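You operate a simulated robot arm through the tools that you are given. There is no shell and no other tool. Be economical: measure what you need, move in short steps, check, and stop when the job is done.

You run a simulated two-armed robot. Do the job below in one go: nothing can be reset, and whatever is moved stays where it is left.

JOB
Glue the black felt glide inside the ring on the desk foot.
Fine: coat the inside of the ring with the dabber from the glue pot, dabber back, lid shut; press the glide till it holds. Set down upright: dabber. A coat counts when it lies all over at full strength: go over it till it gets no stronger.

It is judged by the outcome, as a careful person would: the job done as asked, and still so three seconds after it is handed in. It fails if anything else is knocked over, pushed out of place, dropped, spilled or broken. A push-on lid holds only when it is set on centred and level and pressed home; a screw cap is set on level and turned clockwise until tight.

ROBOT AND FRAMES
Two 7-joint arms with fingered hands on one trunk that stands fixed in place. Base frame: the origin is at the foot of the trunk, x ahead of it, y to its left, z up. Lengths are in mm, angles in degrees, forces in N, time in s.
The left shoulder is at [42, 163, 1061], the right one opposite. Payload 4 kg a hand.
Tool frame (each hand has its own): the origin (TCP) lies between the finger pads and is the grasp point; the fingertips stand 36 mm ahead of it; z points along the fingers, y is the line along which they close. Largest opening 124 mm; the body of the gripper starts 42 mm behind the TCP. The gripper is a hand of 4 fingers: y runs from the thumb to the fingers, the wrist lies at [-15, -99, -189] in the tool frame, and closing takes about 1.5 s.
Orientation is that of the tool frame in the base frame, as a unit quaternion [w, x, y, z]. With the fingers straight down and the wrist toward the robot, the tool's x, y and z point along [0, 1, 0], [1, 0, 0] and [0, 0, -1] of the base frame.

CONTROLS
- The arms move only by the tool play_rows. It takes "left_moves", "right_moves" or both (then of equal length, played together; a hand with none holds still); each is a list of rows, each a list of 7 numbers: the shift along the base's x, y, z in units of 20 mm (1.0 is 20 mm), then the turn, a rotation vector about the base's x, y, z in units of 8 degrees (1.0 is 8 degrees), then the opening, from 0 (shut) to 1 (fully open). In form: [[x, y, z, wx, wy, wz, grip], ...]. A call has 1 to 10 rows; each row shifts and turns the commanded pose from where the row before left it. A call with a number of a shift or a turn outside -1 to 1 is refused whole. A row lasts 0.2 s, in which the tool goes at most 50 mm and 8.6 degrees; a call with a longer step from one row to the next is refused whole, and so is a gripper value outside its range. Where a pose cannot be reached the arm comes as near as it can. A force on the tool above 60 N (or 10 N above the force at the start of the call, whichever is more), or a blocked arm, ends the call early, and 0.2 s more pass. The fingers move at their own pace (about 45 mm/s each) and stop on an object; they squeeze with about 22 N. The grip force told is the motor's: it shows also when the fingers shut on nothing. Time passes only in rows, and 0.2 s behind the last, so rows that do not move let the fingers close. The reply holds the time, the measured pose of the TCP, the force on the tool along the base axes, the opening and the grip force, in the units named above and with some noise, with the torque about the TCP (base axes, N m) and any sound that the robot's microphone picked up.
- Cameras (640 x 400 px; columns grow to the right, rows downward): "scene" is now at [145.5, 16.6, 1299]; the picture's right is [0.16, -0.99, -0.03], its down [-0.53, -0.07, -0.85] and it looks along [0.83, 0.15, -0.53] (base axes); focal length 313 px, centre (320, 200). "left" rides on the left gripper at [-75, -86, -123] in its tool frame; the picture's right is [-0.70, -0.34, 0.63], its down [0.64, -0.68, 0.35] and it looks along [0.32, 0.65, 0.69] (tool axes); focal length 275 px, centre (320, 200). "right" rides on the right gripper at [75, -86, -123] in its tool frame; the picture's right is [-0.70, 0.34, -0.63], its down [-0.64, -0.68, 0.35] and it looks along [-0.32, 0.65, 0.69] (tool axes); focal length 275 px, centre (320, 200). There is no depth. A picture from a camera that has moved, and an enlarged one, comes with that camera's place and axes in the base frame and with its lens. The place of the scene camera against the robot may be out by one fixed shift of up to 12 mm in any direction.
- snapshot(camera): a new picture of that camera. It takes no simulated time.
- raise_lower(by): slides the trunk up (or, below 0, down) by that many mm; the arms and the scene camera ride with it, the base frame stays. It gives what a move gives, with no picture.
- hand_shape(shape, hand): the hand has 4 fingers and takes this shape, open, in about a second: jaw (thumb against the fingers, like two jaws); tri (thumb and two fingers); tip (a fingertip pinch); poke (one finger out to press); point (the index stretched); flat (the hand flat); cup (the hand cupped); fist (a fist). The gripper value then closes the fingers along that shape, each until it touches; the sizes above hold for jaw. It gives what a move gives, with no picture.
- aim_head(pan, tilt): turns the head with the scene camera to pan (to the left, within 86 degrees either way) and tilt (down, from -29 to 69), counted from straight ahead of the robot. It gives what a move gives.
- inspect(camera, box): a new picture of the part [left, top, right, bottom] of that camera's present view, enlarged. It takes no simulated time.
- close_job(): hands the job in; it is judged then, once.

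Go step by step. Nothing tells you positions but the pictures and the camera data: compare them with the known pose of the tool, close in by small moves and look again before you grip or let go. The budget is 120 turns and 74 pictures, counting those below and the enlarged ones. Unless the task says otherwise, let go and move clear before handing in, and close with one line.

The tools are called after ">>>" as name(argument=value, ...) on one line, values as JSON. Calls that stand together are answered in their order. play_rows: Moves the arms, as the interface text tells. Its arguments: {"type":"object","properties":{"left_moves":{"type":"array","items":{"type":"array","items":{"type":"number"}}},"right_moves":{"type":"array","items":{"type":"array","items":{"type":"number"}}}},"required":[]} The other tools are called the same way: raise_lower (by) slides the trunk up or down; hand_shape (shape, hand) gives the hand a shape; aim_head (pan, tilt) turns the head that bears the scene camera; snapshot (camera) takes a picture; inspect (camera, box) takes an enlarged picture of a part of a camera's view; close_job () hands the job in.

At the start:

```text
t: 0.0
left_eef_pos: [695.0, 334.3, 1096.5]
left_ee_rot: [0.0, 0.707, 0.708, 0.0]
left_force: [0.1, -0.1, 0.0]
left_wrist_torque: [0.0, 0.0, -0.02]
left_grip_width: 123.7
left_gripper_force: 0.0
left_shape: jaw
right_eef_pos: [616.7, -139.8, 1059.7]
right_ee_rot: [0.0, 0.707, 0.707, 0.001]
right_force: [0.5, 0.1, 1.0]
right_wrist_torque: [0.0, 0.01, 0.01]
right_grip_width: 123.7
right_gripper_force: 0.1
right_shape: jaw
trunk travel left (down, up): [-225.0, 253.0]
head pan, tilt: [9.5, 23.3]
```

scene: 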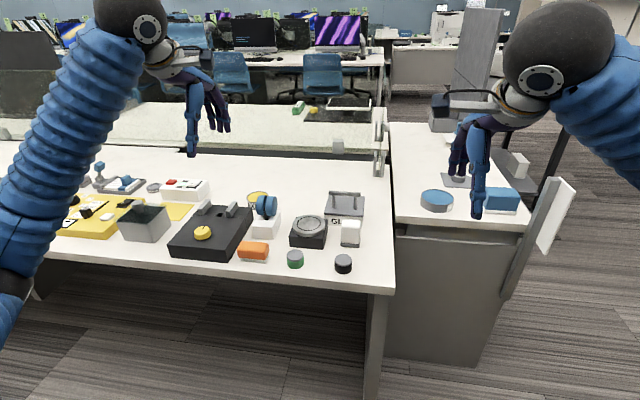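
right: 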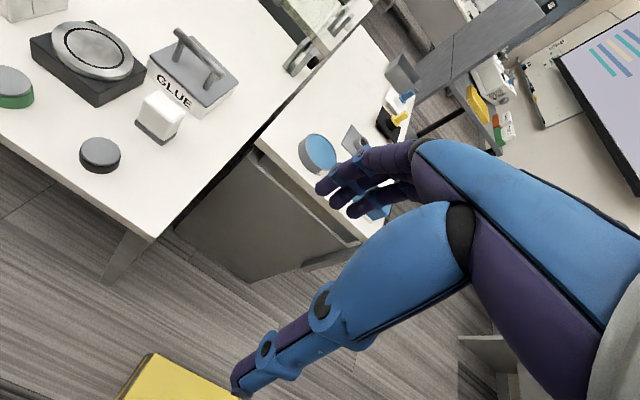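
left: 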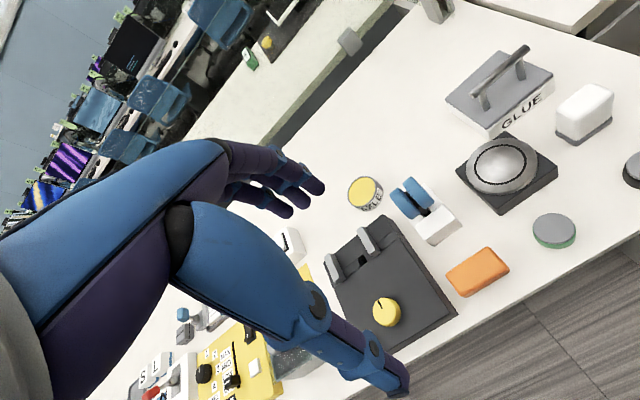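

I see the desk with a glue box (handled lid, marked GLUE), a round thing with a ring on a black block (likely the desk foot), and green and black felt discs. I'll enlarge the scene to tell them apart.

>>> inspect(camera="scene", box=[220, 170, 400, 283])

>>> inspect(camera="left", box=[420, 20, 640, 260])

>>> inspect(camera="right", box=[0, 0, 270, 200])

```text
3.54 times, centred on (310, 226) of scene
camera zoom: at [145.5, 16.6, 1299.0], right [0.16, -0.99, -0.03], down [-0.53, -0.07, -0.85], along [0.83, 0.15, -0.53], focal length 1108 px, centre (355, 106)
```

zoom: 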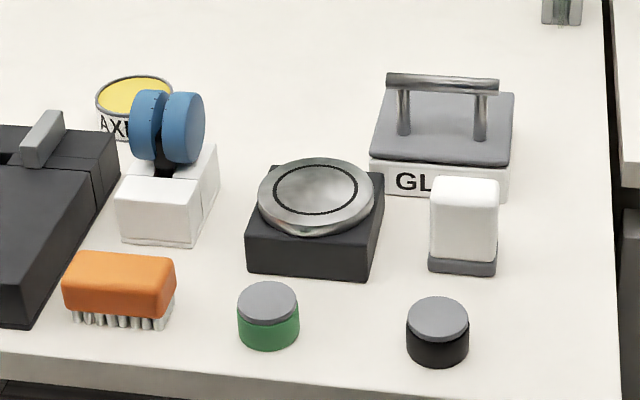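

```text
1.67 times, centred on (530, 140) of left
camera zoom: at [608.9, 260.0, 1220.5], right [-0.34, -0.7, -0.63], down [-0.68, 0.64, -0.35], along [0.65, 0.32, -0.69], focal length 459 px, centre (-30, 300)
```

zoom: 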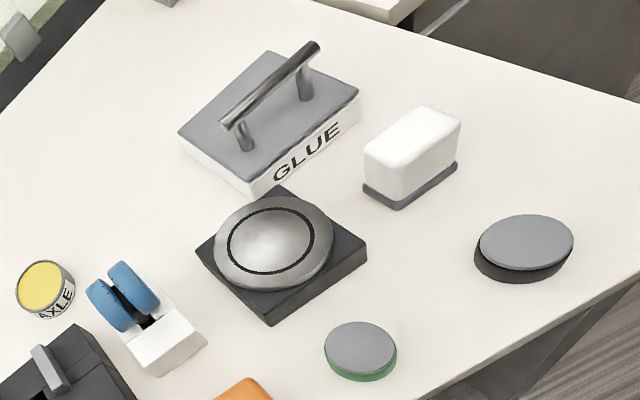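

```text
2.00 times, centred on (135, 100) of right
camera zoom: at [530.7, -63.0, 1182.4], right [0.34, -0.7, 0.63], down [-0.68, -0.64, -0.35], along [0.65, -0.32, -0.69], focal length 551 px, centre (690, 400)
```

zoom: 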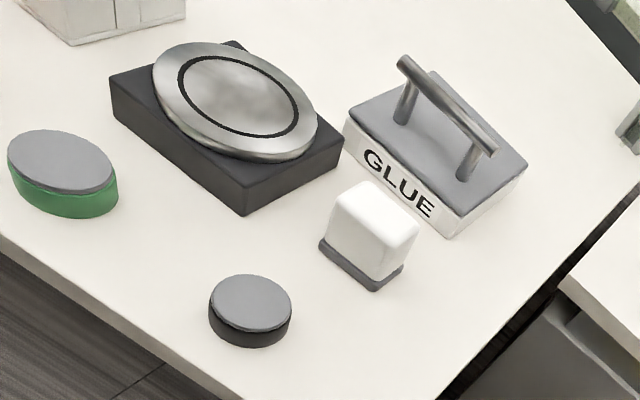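

The lid's bar lies at about (913, 82, 836) along y. The ring is at about (817, 170, 793), the black glide at (712, 65, 770), and the white block, probably the dabber, at (808, 56, 779). The right hand will take the lid and the left hand will do the dabbing, so I bring the right hand over the bar first.

>>> play_rows(right_moves=[[1, 0.75, -0.3, 0, 0, 0, 0.7], [1, 0.75, -0.3, 0, 0, 0, 0.7], [1, 0.75, -0.3, 0, 0, 0, 0.7], [1, 0.75, -0.3, 0, 0, 0, 0.7], [1, 0.75, -0.3, 0, 0, 0, 0.7], [1, 0.75, -0.3, 0, 0, 0, 0.7], [1, 0.75, -0.3, 0, 0, 0, 0.7], [1, 0.75, -0.3, 0, 0, 0, 0.7], [1, 0.75, -0.3, 0, 0, 0, 0.7], [1, 0.75, -0.3, 0, 0, 0, 0.7]])

>>> snapshot(camera="right")

```text
t: 2.2
left_eef_pos: [696.3, 334.4, 1097.2]
left_ee_rot: [0.0, 0.707, 0.707, -0.001]
left_force: [0.2, 0.3, -0.8]
left_wrist_torque: [-0.01, -0.01, 0.01]
left_grip_width: 123.7
left_gripper_force: 0.1
left_shape: jaw
right_eef_pos: [816.2, 11.2, 1000.9]
right_ee_rot: [-0.001, 0.707, 0.708, -0.001]
right_force: [0.1, 0.5, -0.6]
right_wrist_torque: [0.0, 0.01, 0.02]
right_grip_width: 87.2
right_gripper_force: 0.0
right_shape: jaw
trunk travel left (down, up): [-225.0, 253.0]
head pan, tilt: [9.5, 23.3]
```

```text
67 pictures are left
camera right: at [730.8, 86.4, 1123.1], right [0.34, -0.7, 0.63], down [-0.68, -0.65, -0.35], along [0.65, -0.32, -0.69], focal length 275 px, centre (320, 200)
```

right: 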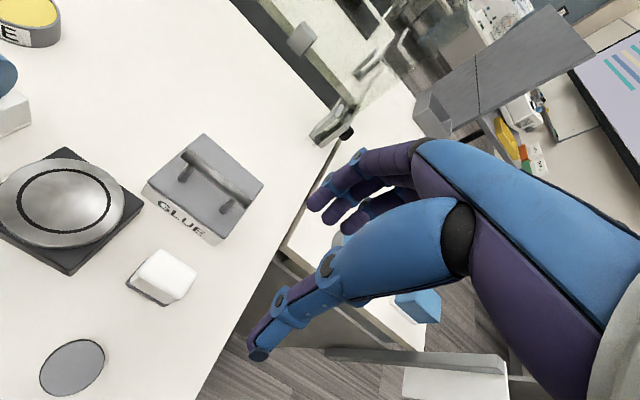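

The bar checks out at about (915, 83, 836). I go on to a point above it.

>>> play_rows(right_moves=[[1, 0.72, -1, 0, 0, 0, 0.6], [1, 0.72, -1, 0, 0, 0, 0.6], [1, 0.72, -1, 0, 0, 0, 0.6], [1, 0.72, -0.5, 0, 0, 0, 0.6], [1, 0.72, 0, 0, 0, 0, 0.6], [0, 0, 0, 0, 0, 0, 0.6]])

>>> snapshot(camera="right")

>>> inspect(camera="scene", box=[220, 130, 440, 280])

```text
t: 3.6
left_eef_pos: [696.0, 335.1, 1096.5]
left_ee_rot: [0.0, 0.707, 0.707, 0.0]
left_force: [0.1, 0.4, 0.2]
left_wrist_torque: [0.02, 0.02, 0.0]
left_grip_width: 123.8
left_gripper_force: 0.1
left_shape: jaw
right_eef_pos: [919.3, 81.7, 926.1]
right_ee_rot: [0.001, 0.707, 0.707, 0.0]
right_force: [-1.0, -0.3, 0.3]
right_wrist_torque: [-0.01, -0.01, 0.0]
right_grip_width: 74.6
right_gripper_force: 0.0
right_shape: jaw
trunk travel left (down, up): [-225.0, 253.0]
head pan, tilt: [9.5, 23.3]
```

```text
66 pictures are left
camera right: at [831.8, 157.7, 1048.9], right [0.34, -0.7, 0.63], down [-0.68, -0.64, -0.35], along [0.65, -0.32, -0.69], focal length 275 px, centre (320, 200)
```

right: 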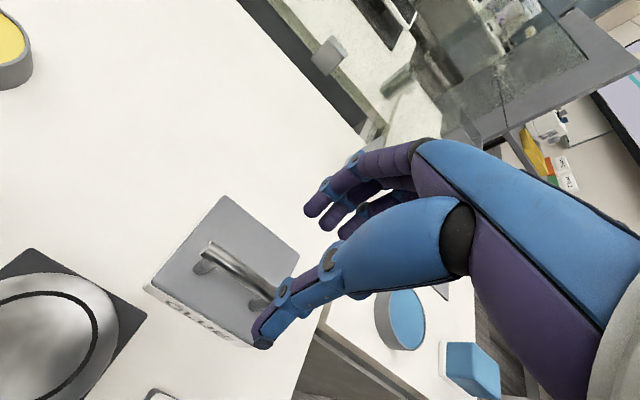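

```text
2.67 times, centred on (330, 205) of scene
camera zoom: at [145.5, 16.5, 1299.0], right [0.16, -0.99, -0.03], down [-0.53, -0.07, -0.85], along [0.83, 0.15, -0.53], focal length 834 px, centre (293, 187)
```

zoom: 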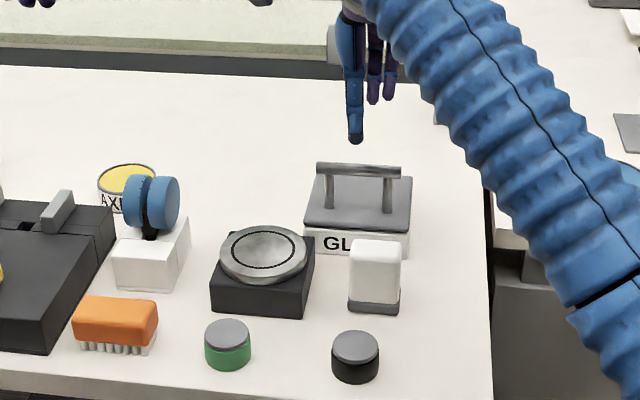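

The hand is over the bar and aligned with it. I go straight down to grip it.

>>> play_rows(right_moves=[[-0.2, 0.05, -0.8, 0, 0, 0, 0.5], [0, 0, -0.8, 0, 0, 0, 0.5], [0, 0, -0.8, 0, 0, 0, 0.5], [0, 0, -0.8, 0, 0, 0, 0.5], [0, 0, -0.8, 0, 0, 0, 0.5], [0, 0, -0.1, 0, 0, 0, 0.5]])

>>> inspect(camera="scene", box=[290, 150, 400, 250])

>>> snapshot(camera="right")

```text
t: 5.0
left_eef_pos: [696.5, 334.3, 1097.0]
left_ee_rot: [0.0, 0.707, 0.707, 0.0]
left_force: [0.3, 0.2, -0.1]
left_wrist_torque: [0.01, 0.0, -0.01]
left_grip_width: 123.8
left_gripper_force: 0.1
left_shape: jaw
right_eef_pos: [913.2, 85.1, 846.8]
right_ee_rot: [0.001, 0.707, 0.707, 0.0]
right_force: [-0.5, 0.0, -0.3]
right_wrist_torque: [0.01, 0.04, 0.01]
right_grip_width: 62.3
right_gripper_force: 0.0
right_shape: jaw
trunk travel left (down, up): [-225.0, 253.0]
head pan, tilt: [9.5, 23.3]
```

```text
4.00 times, centred on (345, 200) of scene
camera zoom: at [145.5, 16.8, 1299.0], right [0.16, -0.99, -0.03], down [-0.53, -0.07, -0.85], along [0.83, 0.15, -0.53], focal length 1251 px, centre (220, 200)
```

zoom: 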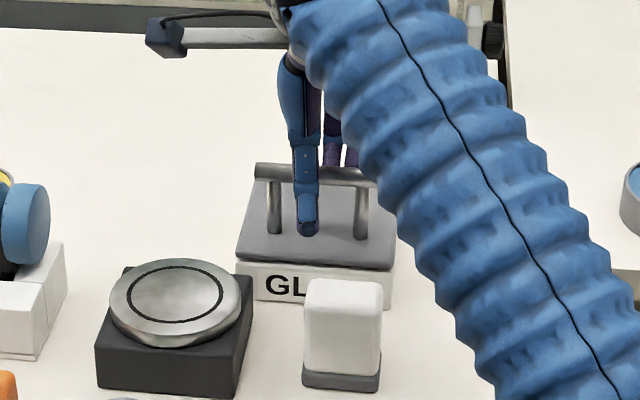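

```text
63 pictures are left
camera right: at [827.5, 161.2, 969.8], right [0.34, -0.7, 0.63], down [-0.68, -0.64, -0.35], along [0.65, -0.32, -0.69], focal length 275 px, centre (320, 200)
```

right: 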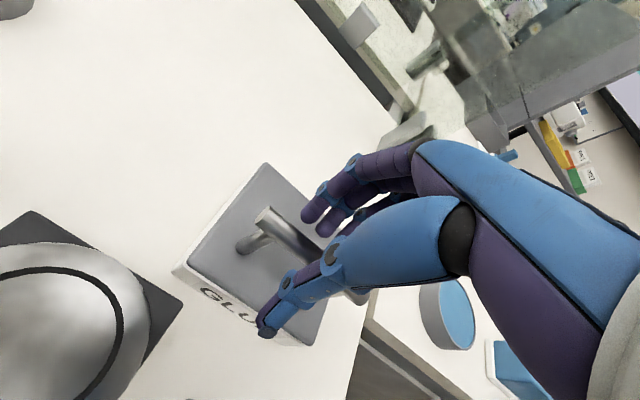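

The bar lies between the thumb and the fingers. I go down a little more and close.

>>> play_rows(right_moves=[[0, 0, -0.45, 0, 0, 0, 0.5], [0, 0, 0, 0, 0, 0, 0], [0, 0, 0, 0, 0, 0, 0], [0, 0, 0, 0, 0, 0, 0], [0, 0, 0, 0, 0, 0, 0], [0, 0, 0, 0, 0, 0, 0], [0, 0, 0, 0, 0, 0, 0]])

>>> inspect(camera="right", box=[170, 120, 420, 370])

```text
t: 6.6
left_eef_pos: [694.8, 334.3, 1095.9]
left_ee_rot: [0.0, 0.707, 0.707, 0.0]
left_force: [0.0, 0.4, 0.2]
left_wrist_torque: [-0.02, -0.04, -0.01]
left_grip_width: 123.8
left_gripper_force: 0.0
left_shape: jaw
right_eef_pos: [912.9, 85.3, 841.1]
right_ee_rot: [0.0, 0.707, 0.707, 0.0]
right_force: [-5.3, 0.8, 4.4]
right_wrist_torque: [0.03, -0.03, 0.05]
right_grip_width: 6.0
right_gripper_force: 22.8
right_shape: jaw
trunk travel left (down, up): [-225.0, 253.0]
head pan, tilt: [9.5, 23.3]
```

```text
1.60 times, centred on (295, 245) of right
camera zoom: at [826.4, 161.4, 961.9], right [0.34, -0.7, 0.63], down [-0.68, -0.64, -0.35], along [0.65, -0.32, -0.69], focal length 440 px, centre (360, 128)
```

zoom: 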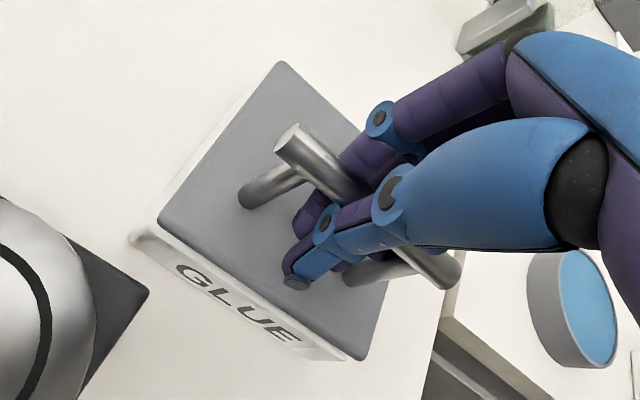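

The bar is gripped. I lift straight up slowly.

>>> play_rows(right_moves=[[0, 0, 0.3, 0, 0, 0, 0], [0, 0, 0.3, 0, 0, 0, 0], [0, 0, 0.4, 0, 0, 0, 0], [0, 0, 0.5, 0, 0, 0, 0], [0, 0, 0.5, 0, 0, 0, 0], [0, 0, 1, 0, 0, 0, 0], [0, 0, 1, 0, 0, 0, 0], [0, 0, 1, 0, 0, 0, 0]])

>>> inspect(camera="scene", box=[250, 120, 430, 250])

>>> snapshot(camera="right")

```text
t: 7.8
left_eef_pos: [699.6, 334.8, 1093.5]
left_ee_rot: [0.0, 0.706, 0.708, -0.002]
left_force: [0.1, -0.6, -0.7]
left_wrist_torque: [0.0, -0.04, 0.0]
left_grip_width: 123.4
left_gripper_force: 0.1
left_shape: jaw
right_eef_pos: [914.7, 83.4, 860.6]
right_ee_rot: [-0.005, 0.709, 0.706, -0.008]
right_force: [34.8, 12.5, -38.3]
right_wrist_torque: [0.28, 0.34, -0.03]
right_grip_width: 0.0
right_gripper_force: 22.1
right_shape: jaw
trunk travel left (down, up): [-225.0, 253.0]
head pan, tilt: [9.5, 23.3]
stopped in row 5 (right hand): the force on the tool passed its limit at 64 N (the readings are from after the stop); the commanded pose is now the measured one
```

```text
3.08 times, centred on (340, 185) of scene
camera zoom: at [150.1, 18.3, 1298.0], right [0.16, -0.99, -0.02], down [-0.53, -0.07, -0.85], along [0.83, 0.15, -0.53], focal length 963 px, centre (258, 246)
```

zoom: 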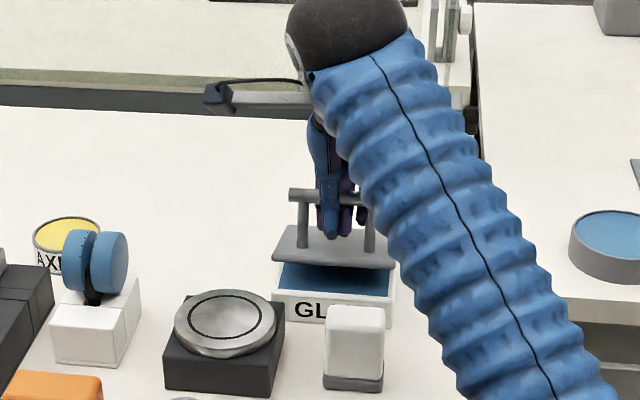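

```text
60 pictures are left
camera right: at [831.2, 159.9, 984.1], right [0.35, -0.69, 0.63], down [-0.69, -0.64, -0.33], along [0.64, -0.32, -0.7], focal length 275 px, centre (320, 200)
```

right: 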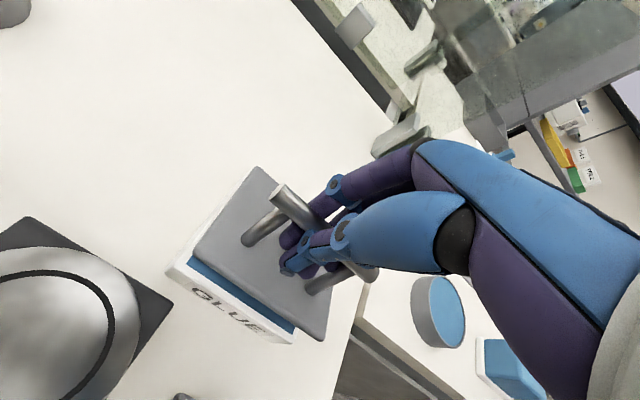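

The lid popped off and I can see a pad of blue glue in the pot. I hold for a moment and raise the lid gently.

>>> play_rows(right_moves=[[0, 0, 0.2, 0, 0, 0, 0], [0, 0, 0.5, 0, 0, 0, 0], [0, 0, 0.8, 0, 0, 0, 0], [0, 0, 0.8, 0, 0, 0, 0], [0, 0, 0.8, 0, 0, 0, 0], [0, 0, 0, 0, 0, 0, 0]])

>>> inspect(camera="scene", box=[250, 100, 430, 250])

>>> inspect(camera="right", box=[120, 120, 420, 370])

```text
t: 8.2
left_eef_pos: [700.1, 336.6, 1092.6]
left_ee_rot: [-0.001, 0.706, 0.708, -0.002]
left_force: [-0.7, 0.6, -0.1]
left_wrist_torque: [0.0, -0.04, 0.01]
left_grip_width: 123.7
left_gripper_force: 0.0
left_shape: jaw
right_eef_pos: [914.6, 83.7, 860.6]
right_ee_rot: [-0.005, 0.708, 0.706, -0.01]
right_force: [36.6, 17.0, -39.3]
right_wrist_torque: [0.34, 0.34, 0.05]
right_grip_width: 0.0
right_gripper_force: 21.8
right_shape: jaw
trunk travel left (down, up): [-225.0, 253.0]
head pan, tilt: [9.5, 23.3]
stopped in row 2 (right hand): the force on the tool passed its limit at 66 N (the readings are from after the stop); the commanded pose is now the measured one
```

```text
2.67 times, centred on (340, 175) of scene
camera zoom: at [149.7, 18.2, 1298.4], right [0.16, -0.99, -0.02], down [-0.53, -0.07, -0.85], along [0.83, 0.15, -0.53], focal length 834 px, centre (267, 267)
```

zoom: 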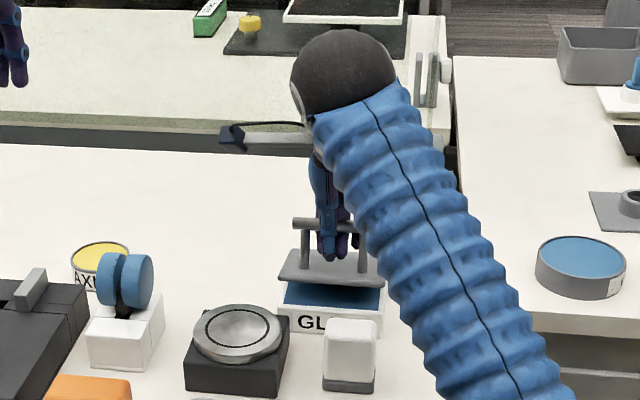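

```text
1.60 times, centred on (270, 245) of right
camera zoom: at [831.2, 159.8, 984.5], right [0.35, -0.69, 0.63], down [-0.69, -0.64, -0.33], along [0.63, -0.32, -0.7], focal length 440 px, centre (400, 128)
```

zoom: 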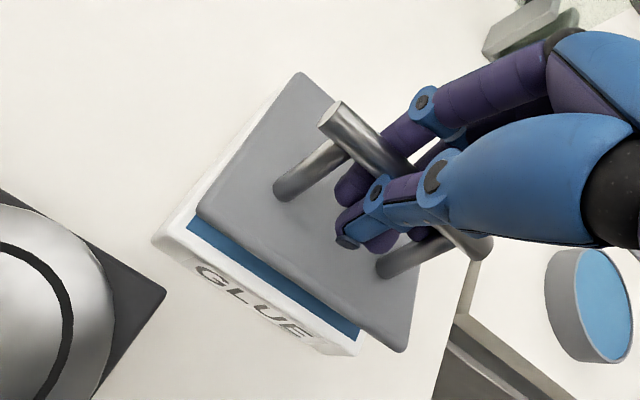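

The force on the hand pulls back and down along one line, so the lid is hinged at its far edge and was only snapped shut at the front. I follow its arc, backward and up, instead of straight up.

>>> play_rows(right_moves=[[0.4, 0, 0, 0, 0, 0, 0], [0.4, 0, 0, 0, 0, 0, 0], [0, 0, 0, 0, 0, 0, 0]])

>>> inspect(camera="right", box=[120, 120, 420, 370])

```text
t: 9.0
left_eef_pos: [697.0, 334.5, 1094.3]
left_ee_rot: [0.0, 0.707, 0.708, -0.001]
left_force: [0.3, 0.1, 0.5]
left_wrist_torque: [-0.02, 0.0, -0.01]
left_grip_width: 123.7
left_gripper_force: 0.1
left_shape: jaw
right_eef_pos: [929.6, 83.7, 868.2]
right_ee_rot: [-0.003, 0.709, 0.706, -0.006]
right_force: [11.3, 13.8, -18.9]
right_wrist_torque: [0.24, 0.36, 0.05]
right_grip_width: 0.0
right_gripper_force: 22.1
right_shape: jaw
trunk travel left (down, up): [-225.0, 253.0]
head pan, tilt: [9.5, 23.3]
```

```text
1.60 times, centred on (270, 245) of right
camera zoom: at [845.0, 159.9, 991.9], right [0.34, -0.69, 0.63], down [-0.69, -0.64, -0.33], along [0.64, -0.32, -0.7], focal length 440 px, centre (400, 128)
```

zoom: 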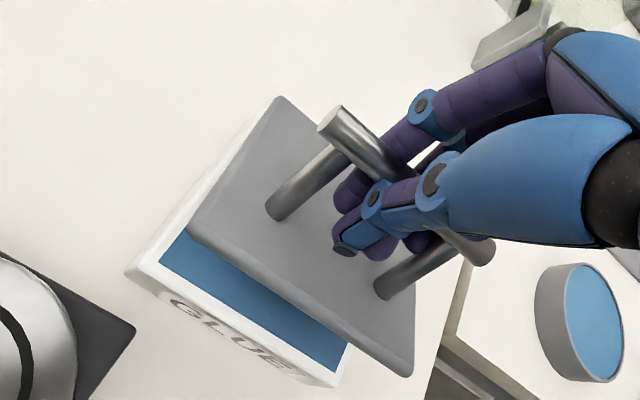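

That works: the lid swings on its rear hinge. I keep following the arc and pitch the hand forward to save reach.

>>> play_rows(right_moves=[[0.4, 0, 0.2, 0, -0.6, 0, 0], [0.4, 0, 0.2, 0, -0.6, 0, 0], [0.4, 0, 0.15, 0, -0.6, 0, 0], [0.4, 0, 0.1, 0, -0.6, 0, 0], [0, 0, 0, 0, 0, 0, 0]])

>>> inspect(camera="scene", box=[250, 100, 430, 250])

```text
t: 10.2
left_eef_pos: [698.2, 336.0, 1093.6]
left_ee_rot: [0.0, 0.707, 0.707, -0.002]
left_force: [-0.2, -0.1, -0.4]
left_wrist_torque: [0.04, 0.02, 0.0]
left_grip_width: 123.5
left_gripper_force: 0.1
left_shape: jaw
right_eef_pos: [961.9, 82.1, 880.7]
right_ee_rot: [0.115, 0.7, 0.696, 0.111]
right_force: [2.6, 12.5, -25.3]
right_wrist_torque: [0.3, 0.61, 0.19]
right_grip_width: 1.2
right_gripper_force: 21.9
right_shape: jaw
trunk travel left (down, up): [-225.0, 253.0]
head pan, tilt: [9.5, 23.3]
```

```text
2.67 times, centred on (340, 175) of scene
camera zoom: at [148.0, 17.7, 1298.5], right [0.16, -0.99, -0.02], down [-0.53, -0.07, -0.85], along [0.83, 0.15, -0.53], focal length 834 px, centre (267, 267)
```

zoom: 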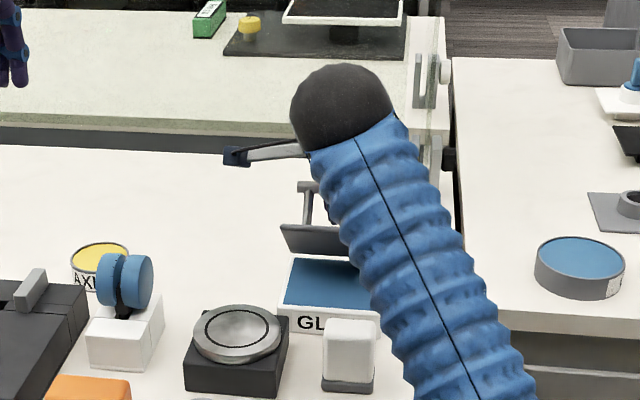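

The lid is about 40° open and the hand still reaches. I continue along the arc, now nearly level.

>>> play_rows(right_moves=[[0.4, 0, 0, 0, -0.4, 0, 0], [0.4, 0, -0.05, 0, -0.4, 0, 0], [0.4, 0, -0.1, 0, -0.4, 0, 0], [0.4, 0, -0.15, 0, -0.4, 0, 0], [0, 0, 0, 0, 0, 0, 0]])

>>> snapshot(camera="right")

```text
t: 11.4
left_eef_pos: [695.8, 335.1, 1095.9]
left_ee_rot: [0.0, 0.707, 0.707, 0.0]
left_force: [-0.2, -0.5, -0.6]
left_wrist_torque: [-0.01, -0.02, 0.0]
left_grip_width: 123.7
left_gripper_force: 0.1
left_shape: jaw
right_eef_pos: [993.0, 82.8, 877.4]
right_ee_rot: [0.192, 0.682, 0.679, 0.19]
right_force: [-1.3, 4.7, -4.4]
right_wrist_torque: [-0.03, 0.21, 0.05]
right_grip_width: 2.0
right_gripper_force: 22.0
right_shape: jaw
trunk travel left (down, up): [-225.0, 253.0]
head pan, tilt: [9.5, 23.3]
```

```text
55 pictures are left
camera right: at [855.1, 158.7, 936.4], right [-0.05, -0.69, 0.72], down [-0.4, -0.64, -0.65], along [0.91, -0.32, -0.25], focal length 275 px, centre (320, 200)
```

right: 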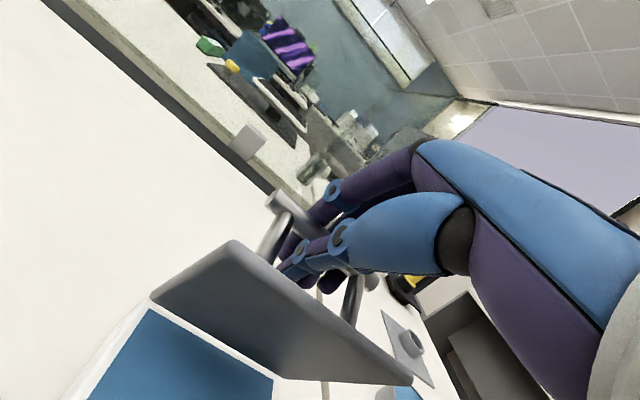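

The lid is about 60° open. I go on without more pitch.

>>> play_rows(right_moves=[[0.4, 0, -0.1, 0, 0, 0, 0], [0.4, 0, -0.15, 0, 0, 0, 0], [0.4, 0, -0.2, 0, 0, 0, 0], [0, 0, 0, 0, 0, 0, 0]])

>>> snapshot(camera="right")

```text
t: 12.4
left_eef_pos: [694.5, 335.3, 1097.3]
left_ee_rot: [0.0, 0.708, 0.707, 0.0]
left_force: [-1.0, 0.4, 0.3]
left_wrist_torque: [-0.01, 0.03, 0.0]
left_grip_width: 123.6
left_gripper_force: 0.0
left_shape: jaw
right_eef_pos: [1014.5, 83.3, 869.5]
right_ee_rot: [0.193, 0.682, 0.679, 0.191]
right_force: [1.7, 0.1, 7.3]
right_wrist_torque: [0.04, -0.02, -0.06]
right_grip_width: 0.9
right_gripper_force: 22.7
right_shape: jaw
trunk travel left (down, up): [-225.0, 253.0]
head pan, tilt: [9.5, 23.3]
```

```text
54 pictures are left
camera right: at [878.0, 159.1, 929.0], right [-0.05, -0.7, 0.72], down [-0.4, -0.64, -0.65], along [0.91, -0.32, -0.25], focal length 275 px, centre (320, 200)
```

right: 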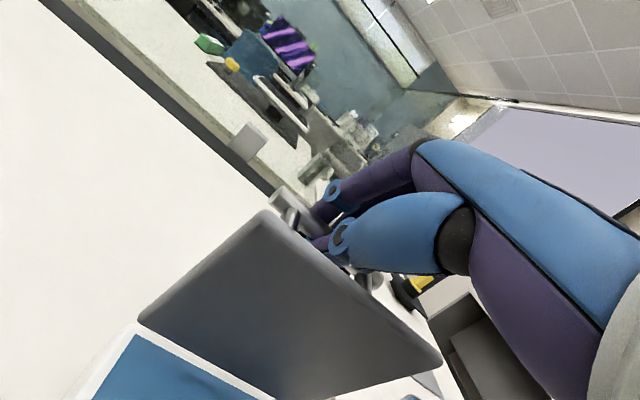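

The lid is about 75° open, and I take it past upright.

>>> play_rows(right_moves=[[0.4, 0, -0.1, 0, 0, 0, 0], [0.4, 0, -0.15, 0, 0, 0, 0], [0.4, 0, -0.25, 0, 0, 0, 0], [0.4, 0, -0.3, 0, 0, 0, 0], [0, 0, 0, 0, 0, 0, 0]])

>>> inspect(camera="scene", box=[250, 100, 430, 250])

```text
t: 13.6
left_eef_pos: [690.0, 334.8, 1100.4]
left_ee_rot: [0.002, 0.706, 0.708, 0.002]
left_force: [-0.7, 0.4, 0.2]
left_wrist_torque: [0.03, 0.02, 0.03]
left_grip_width: 123.9
left_gripper_force: 0.1
left_shape: jaw
right_eef_pos: [1042.3, 83.1, 864.3]
right_ee_rot: [0.195, 0.68, 0.679, 0.196]
right_force: [-20.4, 5.8, 54.5]
right_wrist_torque: [0.26, 4.31, -0.12]
right_grip_width: 6.0
right_gripper_force: 22.2
right_shape: jaw
trunk travel left (down, up): [-225.0, 253.0]
head pan, tilt: [9.5, 23.3]
```

```text
2.67 times, centred on (340, 175) of scene
camera zoom: at [139.0, 17.0, 1300.5], right [0.16, -0.99, -0.02], down [-0.52, -0.07, -0.85], along [0.84, 0.15, -0.53], focal length 834 px, centre (267, 267)
```

zoom: 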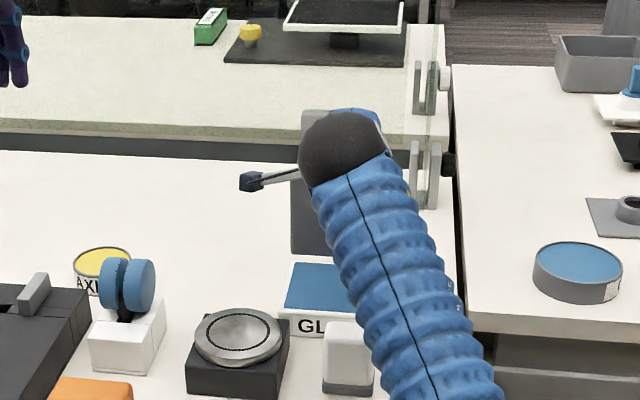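

The palm is pressing down on the lid edge. I ease the hand upward and nudge it on backward.

>>> play_rows(right_moves=[[0, 0, 0.4, 0, 0, 0, 0], [0.2, 0, 0.1, 0, 0, 0, 0], [0, 0, 0, 0, 0, 0, 0]])

>>> snapshot(camera="right")

```text
t: 14.4
left_eef_pos: [692.2, 336.1, 1097.5]
left_ee_rot: [0.002, 0.707, 0.708, 0.001]
left_force: [0.1, 0.8, -0.1]
left_wrist_torque: [-0.01, 0.0, 0.0]
left_grip_width: 123.7
left_gripper_force: 0.0
left_shape: jaw
right_eef_pos: [1047.9, 83.4, 864.5]
right_ee_rot: [0.193, 0.682, 0.68, 0.19]
right_force: [-23.9, 12.9, 29.2]
right_wrist_torque: [-0.09, 3.42, -0.49]
right_grip_width: 9.7
right_gripper_force: 21.8
right_shape: jaw
trunk travel left (down, up): [-225.0, 253.0]
head pan, tilt: [9.5, 23.3]
```

```text
52 pictures are left
camera right: at [910.9, 159.3, 923.7], right [-0.05, -0.69, 0.72], down [-0.4, -0.64, -0.65], along [0.91, -0.32, -0.25], focal length 275 px, centre (320, 200)
```

right: 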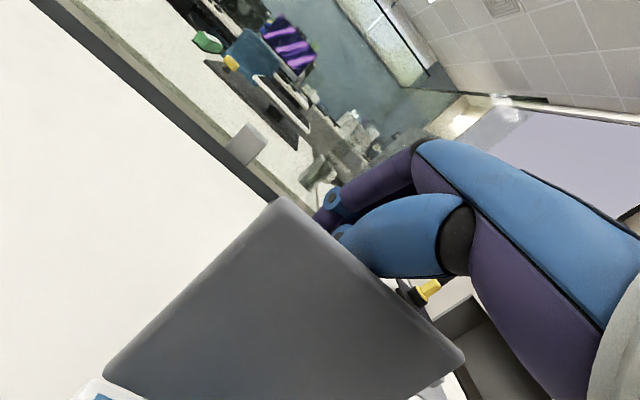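

The lid is now about 100° open, past upright. I open the fingers slightly to see whether it stays.

>>> play_rows(right_moves=[[0, 0, 0, 0, 0, 0, 0.2], [0, 0, 0, 0, 0, 0, 0.2], [0, 0, 0.2, 0, 0, 0, 0.2], [0, 0, 0.4, 0, 0, 0, 0.2], [0, 0, 0, 0, 0, 0, 0.2]])

>>> snapshot(camera="right")

```text
t: 15.6
left_eef_pos: [695.4, 334.5, 1094.9]
left_ee_rot: [0.0, 0.707, 0.707, -0.001]
left_force: [-0.5, 0.2, -0.1]
left_wrist_torque: [-0.01, -0.01, 0.05]
left_grip_width: 124.0
left_gripper_force: 0.0
left_shape: jaw
right_eef_pos: [1051.7, 81.2, 866.7]
right_ee_rot: [0.191, 0.683, 0.68, 0.186]
right_force: [-10.1, 7.3, -14.9]
right_wrist_torque: [-0.01, -0.04, 0.01]
right_grip_width: 35.7
right_gripper_force: 0.1
right_shape: jaw
trunk travel left (down, up): [-225.0, 253.0]
head pan, tilt: [9.5, 23.3]
```

```text
51 pictures are left
camera right: at [915.2, 157.5, 928.0], right [-0.04, -0.69, 0.72], down [-0.41, -0.64, -0.64], along [0.91, -0.32, -0.26], focal length 275 px, centre (320, 200)
```

right: 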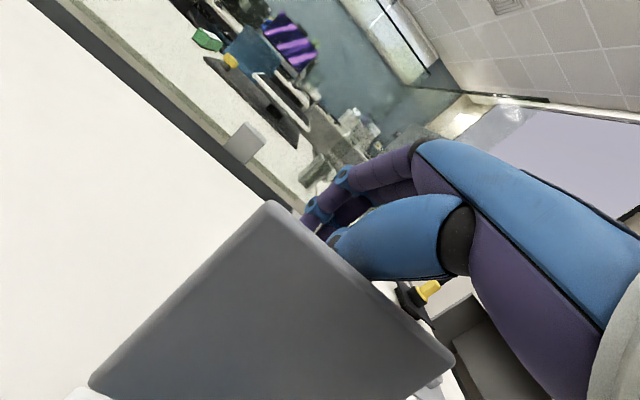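

There is still a pull of 15 N. I open the fingers further before lifting.

>>> play_rows(right_moves=[[0, 0, 0, 0, 0, 0, 0.45], [0, 0, 0, 0, 0, 0, 0.45], [0, 0, 0, 0, 0, 0, 0.45], [0, 0, 0, 0, 0, 0, 0.45]])

>>> snapshot(camera="right")

```text
t: 16.6
left_eef_pos: [694.9, 334.8, 1096.5]
left_ee_rot: [0.0, 0.707, 0.707, 0.001]
left_force: [0.4, -0.3, 0.0]
left_wrist_torque: [0.0, 0.0, 0.01]
left_grip_width: 123.5
left_gripper_force: 0.0
left_shape: jaw
right_eef_pos: [1052.0, 82.4, 873.7]
right_ee_rot: [0.191, 0.683, 0.679, 0.19]
right_force: [1.4, -0.5, 0.4]
right_wrist_torque: [-0.01, 0.03, 0.0]
right_grip_width: 55.3
right_gripper_force: 0.0
right_shape: jaw
trunk travel left (down, up): [-225.0, 253.0]
head pan, tilt: [9.5, 23.3]
```

```text
50 pictures are left
camera right: at [914.4, 157.9, 933.5], right [-0.05, -0.69, 0.72], down [-0.41, -0.64, -0.65], along [0.91, -0.32, -0.25], focal length 275 px, centre (320, 200)
```

right: 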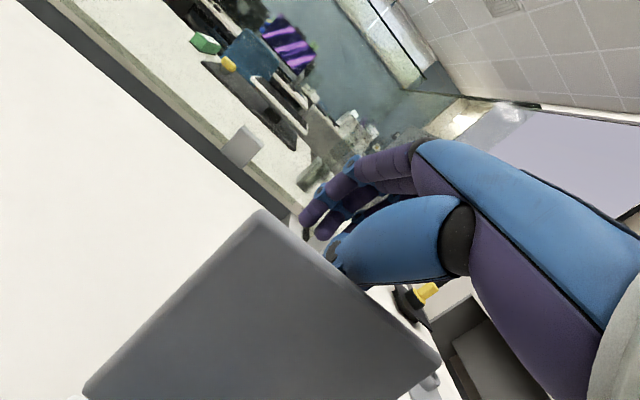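

The force is gone and the lid stands open by itself. I lift the hand straight out.

>>> play_rows(right_moves=[[0, 0, 0.6, 0, 0, 0, 0.45], [0, 0, 0.8, 0, 0, 0, 0.45], [0, 0, 1, 0, 0, 0, 0.45], [0, 0, 1, 0, 0, 0, 0.45], [0, 0, 1, 0, 0, 0, 0.45], [-0.5, 0, 1, 0, 0, 0, 0.45]])

>>> inspect(camera="scene", box=[250, 100, 430, 250])

```text
t: 18.0
left_eef_pos: [695.6, 335.1, 1096.7]
left_ee_rot: [0.0, 0.707, 0.707, 0.0]
left_force: [0.2, -0.3, -0.1]
left_wrist_torque: [0.01, -0.01, -0.04]
left_grip_width: 123.5
left_gripper_force: 0.1
left_shape: jaw
right_eef_pos: [1042.1, 81.6, 981.1]
right_ee_rot: [0.192, 0.682, 0.68, 0.19]
right_force: [-0.1, -0.6, -0.9]
right_wrist_torque: [0.03, 0.01, -0.02]
right_grip_width: 55.7
right_gripper_force: 0.0
right_shape: jaw
trunk travel left (down, up): [-225.0, 253.0]
head pan, tilt: [9.5, 23.3]
```

```text
2.67 times, centred on (340, 175) of scene
camera zoom: at [145.3, 16.9, 1299.0], right [0.16, -0.99, -0.03], down [-0.53, -0.07, -0.85], along [0.83, 0.15, -0.53], focal length 834 px, centre (267, 267)
```

zoom: 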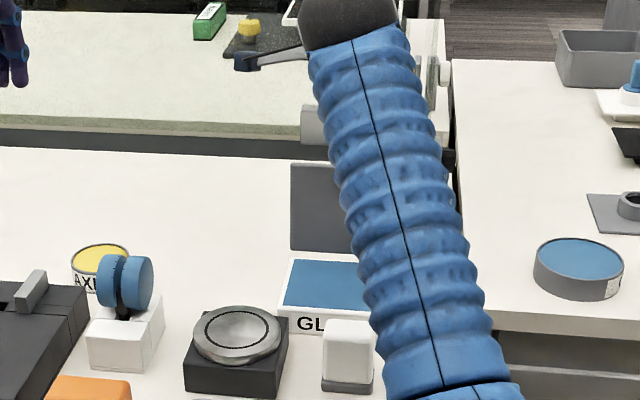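

The lid stays open and the pot hasn't moved. I withdraw the right arm to its own side.

>>> play_rows(right_moves=[[-1, -0.3, 0.5, 0, 0.4, 0, 0.45], [-1, -0.5, 0.5, 0, 0.4, 0, 0.45], [-1, -1, 0, 0, 0.4, 0, 0.45], [-1, -1, 0, 0, 0.4, 0, 0.45], [-1, -1, 0, 0, 0.4, 0, 0.45], [-1, -1, 0, 0, 0.4, 0, 0.45], [-1, -1, 0, 0, 0.4, 0, 0.45], [-1, -1, 0, 0, 0.4, 0, 0.45], [-1, -1, 0, 0, 0.4, 0, 0.45], [-1, -1, 0, 0, 0.3, 0, 0.45]])

>>> play_rows(right_moves=[[-1, -1, 0, 0, 0, 0, 0.45], [-1, -1, 0, 0, 0, 0, 0.45], [-1, -1, 0, 0, 0, 0, 0.45], [-1, -1, 0, 0, 0, 0, 0.45], [-1, -0.6, 0, 0, 0, 0, 0.45]])

>>> inspect(camera="scene", box=[220, 130, 420, 280])

>>> snapshot(camera="left")

```text
t: 20.2
left_eef_pos: [695.4, 335.3, 1096.7]
left_ee_rot: [0.0, 0.707, 0.707, 0.0]
left_force: [0.1, 0.5, 0.4]
left_wrist_torque: [0.0, 0.02, -0.01]
left_grip_width: 123.8
left_gripper_force: 0.1
left_shape: jaw
right_eef_pos: [841.6, -93.6, 1001.1]
right_ee_rot: [0.002, 0.708, 0.706, 0.0]
right_force: [1.2, 0.4, -0.3]
right_wrist_torque: [0.01, 0.01, 0.01]
right_grip_width: 55.6
right_gripper_force: 0.1
right_shape: jaw
trunk travel left (down, up): [-225.0, 253.0]
head pan, tilt: [9.5, 23.3]
```

```text
t: 21.4
left_eef_pos: [696.5, 334.5, 1097.6]
left_ee_rot: [-0.001, 0.707, 0.707, 0.0]
left_force: [0.5, -0.4, 0.4]
left_wrist_torque: [0.02, 0.01, 0.01]
left_grip_width: 123.8
left_gripper_force: 0.1
left_shape: jaw
right_eef_pos: [759.0, -189.4, 986.0]
right_ee_rot: [0.004, 0.709, 0.705, 0.0]
right_force: [0.6, -0.3, 0.3]
right_wrist_torque: [0.0, -0.02, -0.01]
right_grip_width: 55.7
right_gripper_force: 0.0
right_shape: jaw
right hand out of reach, approached as far as the arm can: row 4, 5
trunk travel left (down, up): [-225.0, 253.0]
head pan, tilt: [9.5, 23.3]
```

```text
2.67 times, centred on (320, 205) of scene
camera zoom: at [145.5, 16.8, 1298.9], right [0.16, -0.99, -0.03], down [-0.53, -0.07, -0.85], along [0.83, 0.15, -0.53], focal length 834 px, centre (320, 187)
```

zoom: 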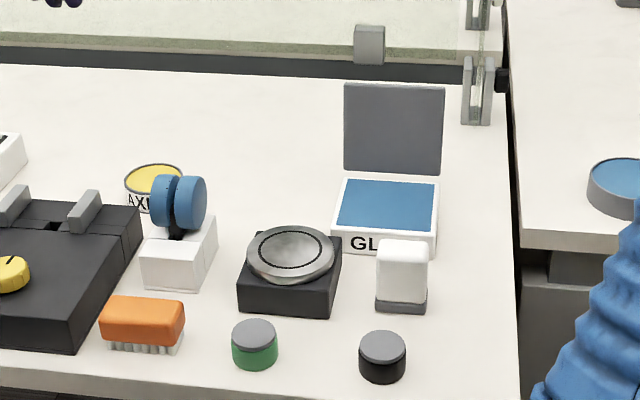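

```text
47 pictures are left
camera left: at [608.9, 260.3, 1220.4], right [-0.34, -0.7, -0.63], down [-0.68, 0.64, -0.35], along [0.65, 0.32, -0.69], focal length 275 px, centre (320, 200)
```

left: 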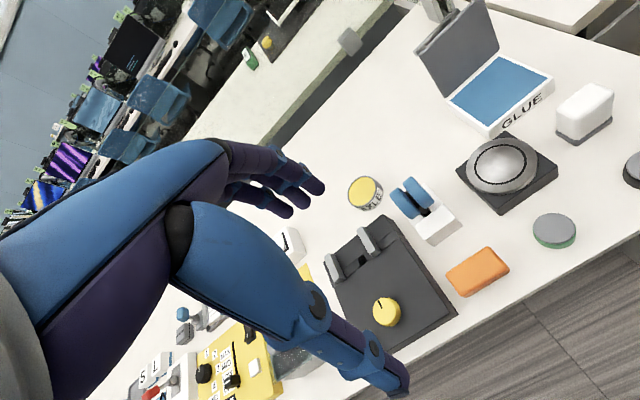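

The pot is open. Next I bring the left hand over the white dabber with the grey pad, about (808, 56), and look from there.

>>> play_rows(left_moves=[[0.6, -1, -0.5, 0, 0, 0, 0.7], [0.6, -1, -0.5, 0, 0, 0, 0.7], [0.6, -1, -0.5, 0, 0, 0, 0.7], [0.6, -1, -0.5, 0, 0, 0, 0.7], [0.6, -1, -0.5, 0, 0, 0, 0.7], [0.6, -1, -0.5, 0, 0, 0, 0.7], [0.6, -1, -0.5, 0, 0, 0, 0.7], [0.4, -1, -0.5, 0, 0, 0, 0.7], [0.4, -1, -0.5, 0, 0, 0, 0.7], [0.4, -1, -0.5, 0, 0, 0, 0.7]])

>>> snapshot(camera="left")

```text
t: 23.6
left_eef_pos: [804.8, 134.6, 994.8]
left_ee_rot: [-0.001, 0.707, 0.707, -0.001]
left_force: [-0.3, 0.5, 0.4]
left_wrist_torque: [0.0, 0.0, -0.03]
left_grip_width: 87.0
left_gripper_force: 0.0
left_shape: jaw
right_eef_pos: [759.7, -189.2, 985.3]
right_ee_rot: [0.003, 0.708, 0.706, 0.0]
right_force: [-0.4, 0.8, -0.4]
right_wrist_torque: [-0.02, 0.02, -0.01]
right_grip_width: 55.8
right_gripper_force: 0.1
right_shape: jaw
trunk travel left (down, up): [-225.0, 253.0]
head pan, tilt: [9.5, 23.3]
```

```text
46 pictures are left
camera left: at [718.3, 60.8, 1118.6], right [-0.34, -0.7, -0.63], down [-0.68, 0.64, -0.35], along [0.65, 0.32, -0.69], focal length 275 px, centre (320, 200)
```

left: 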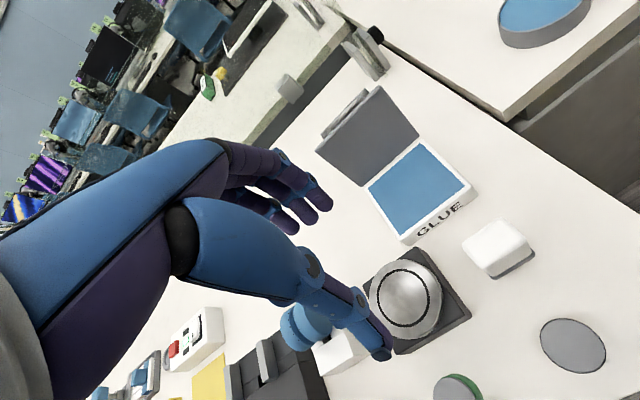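

I enlarge this view to measure the dabber, the pot and the ring.

>>> inspect(camera="left", box=[340, 130, 620, 380])

```text
1.60 times, centred on (480, 255) of left
camera zoom: at [718.3, 60.8, 1118.6], right [-0.34, -0.7, -0.63], down [-0.68, 0.64, -0.35], along [0.65, 0.32, -0.69], focal length 440 px, centre (64, 112)
```

zoom: 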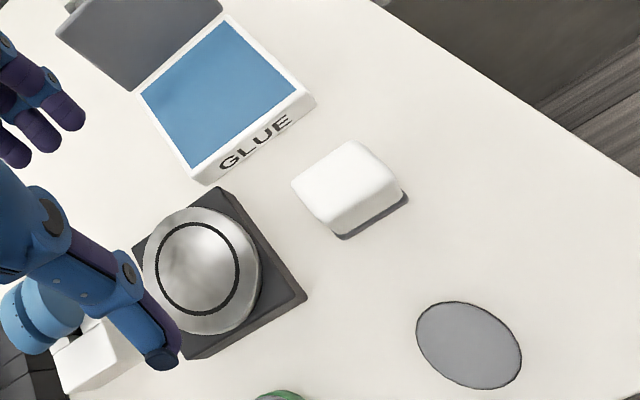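

The dabber is centred at about (811, 56) with its top at z 803, roughly 36 mm in x and 48 mm in y. I go over it and partway down.

>>> play_rows(left_moves=[[0.1, -1, -1, 0, 0, 0, 0.6], [0.1, -1, -1, 0, 0, 0, 0.6], [0.1, -1, -1, 0, 0, 0, 0.6], [0, -0.93, -1, 0, 0, 0, 0.6], [0, 0, -1, 0, 0, 0, 0.6], [0, 0, -1, 0, 0, 0, 0.6], [0, 0, -0.7, 0, 0, 0, 0.6], [0, 0, 0, 0, 0, 0, 0.6]])

>>> snapshot(camera="left")

>>> inspect(camera="scene", box=[270, 150, 410, 260])

```text
t: 25.4
left_eef_pos: [809.5, 55.8, 860.5]
left_ee_rot: [0.0, 0.707, 0.707, 0.0]
left_force: [0.5, 0.8, 0.5]
left_wrist_torque: [-0.02, 0.02, 0.03]
left_grip_width: 74.7
left_gripper_force: 0.0
left_shape: jaw
right_eef_pos: [760.3, -190.3, 986.7]
right_ee_rot: [0.004, 0.709, 0.705, 0.0]
right_force: [0.1, 0.8, 0.2]
right_wrist_torque: [0.0, 0.04, 0.04]
right_grip_width: 56.0
right_gripper_force: 0.1
right_shape: jaw
trunk travel left (down, up): [-225.0, 253.0]
head pan, tilt: [9.5, 23.3]
```

```text
44 pictures are left
camera left: at [723.5, -18.2, 984.1], right [-0.34, -0.7, -0.63], down [-0.68, 0.64, -0.35], along [0.65, 0.32, -0.69], focal length 275 px, centre (320, 200)
```

left: 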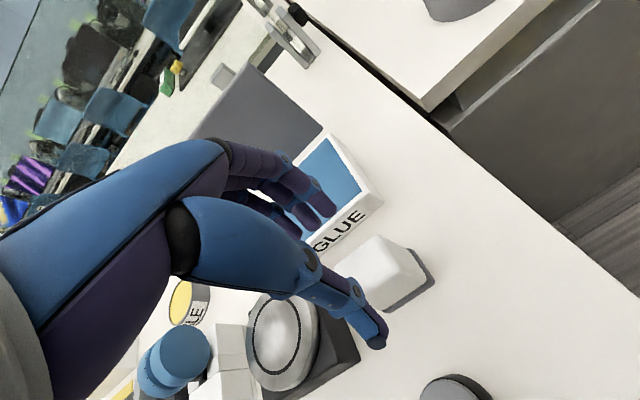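

```text
3.64 times, centred on (340, 205) of scene
camera zoom: at [145.5, 16.6, 1299.0], right [0.16, -0.99, -0.03], down [-0.53, -0.07, -0.85], along [0.83, 0.15, -0.53], focal length 1138 px, centre (247, 182)
```

zoom: 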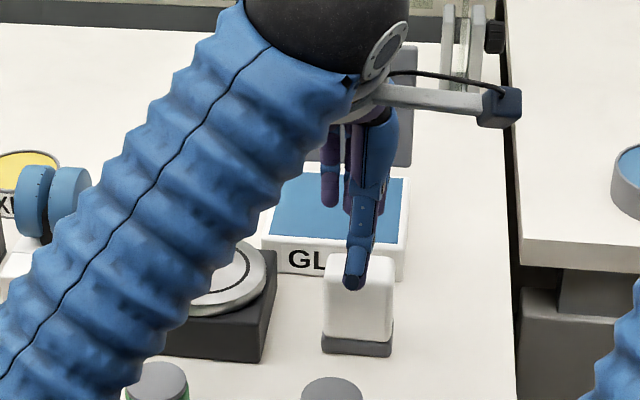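

The thumb and fingers straddle the dabber and it is square to the axes. I go down to grip height.

>>> play_rows(left_moves=[[0.05, -0.05, -0.9, 0, 0, 0, 0.6], [0, 0, -0.9, 0, 0, 0, 0.6], [0, 0, -0.9, 0, 0, 0, 0.6], [0, 0, 0, 0, 0, 0, 0.6]])

>>> inspect(camera="left", box=[220, 140, 470, 340])

```text
t: 26.4
left_eef_pos: [811.2, 55.1, 810.5]
left_ee_rot: [0.0, 0.707, 0.707, 0.001]
left_force: [0.1, -0.5, -0.3]
left_wrist_torque: [0.01, 0.02, 0.0]
left_grip_width: 74.7
left_gripper_force: 0.2
left_shape: jaw
right_eef_pos: [758.9, -189.7, 986.2]
right_ee_rot: [0.004, 0.709, 0.705, 0.0]
right_force: [-0.7, -0.2, -0.4]
right_wrist_torque: [-0.02, 0.0, -0.02]
right_grip_width: 55.8
right_gripper_force: 0.1
right_shape: jaw
trunk travel left (down, up): [-225.0, 253.0]
head pan, tilt: [9.5, 23.3]
```

```text
2.00 times, centred on (345, 240) of left
camera zoom: at [724.1, -18.3, 933.9], right [-0.34, -0.7, -0.63], down [-0.68, 0.64, -0.35], along [0.65, 0.32, -0.69], focal length 551 px, centre (270, 120)
```

zoom: 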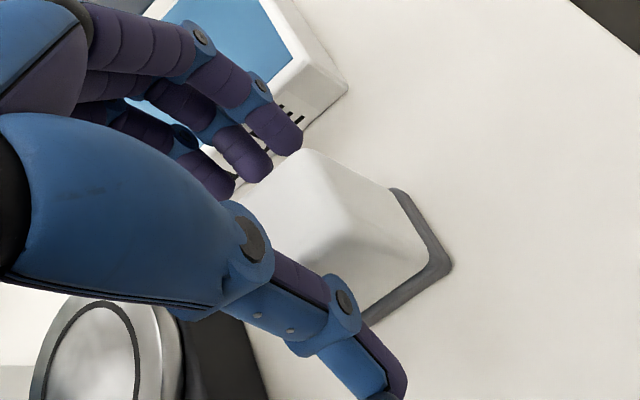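

The white body is between the thumb and fingers. I close now.

>>> play_rows(left_moves=[[0, 0, -0.15, 0, 0, 0, 0.4], [0, 0, 0, 0, 0, 0, 0.2], [0, 0, 0, 0, 0, 0, 0], [0, 0, 0, 0, 0, 0, 0], [0, 0, 0, 0, 0, 0, 0], [0, 0, 0, 0, 0, 0, 0], [0, 0, 0, 0, 0, 0, 0]])

>>> inspect(camera="left", box=[220, 140, 470, 340])

```text
t: 28.0
left_eef_pos: [811.0, 55.8, 807.1]
left_ee_rot: [0.0, 0.707, 0.707, 0.0]
left_force: [0.8, -0.4, 3.5]
left_wrist_torque: [-0.03, -0.08, -0.01]
left_grip_width: 35.2
left_gripper_force: 22.0
left_shape: jaw
right_eef_pos: [760.3, -190.0, 985.8]
right_ee_rot: [0.004, 0.709, 0.705, 0.001]
right_force: [-0.9, -0.4, 0.1]
right_wrist_torque: [-0.02, 0.03, -0.03]
right_grip_width: 55.9
right_gripper_force: 0.1
right_shape: jaw
trunk travel left (down, up): [-225.0, 253.0]
head pan, tilt: [9.5, 23.3]
```

```text
2.00 times, centred on (345, 240) of left
camera zoom: at [724.0, -18.6, 931.3], right [-0.34, -0.7, -0.63], down [-0.68, 0.64, -0.35], along [0.65, 0.32, -0.69], focal length 551 px, centre (270, 120)
```

zoom: 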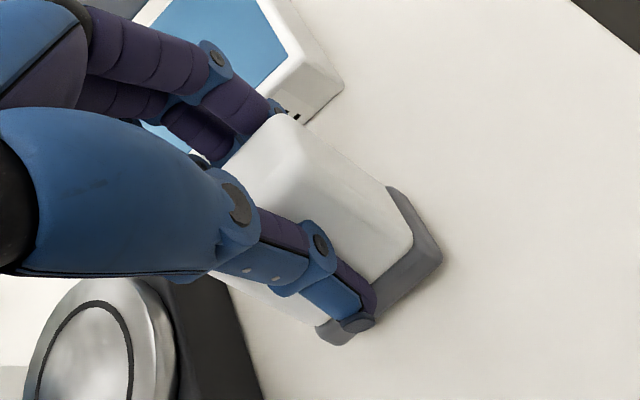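

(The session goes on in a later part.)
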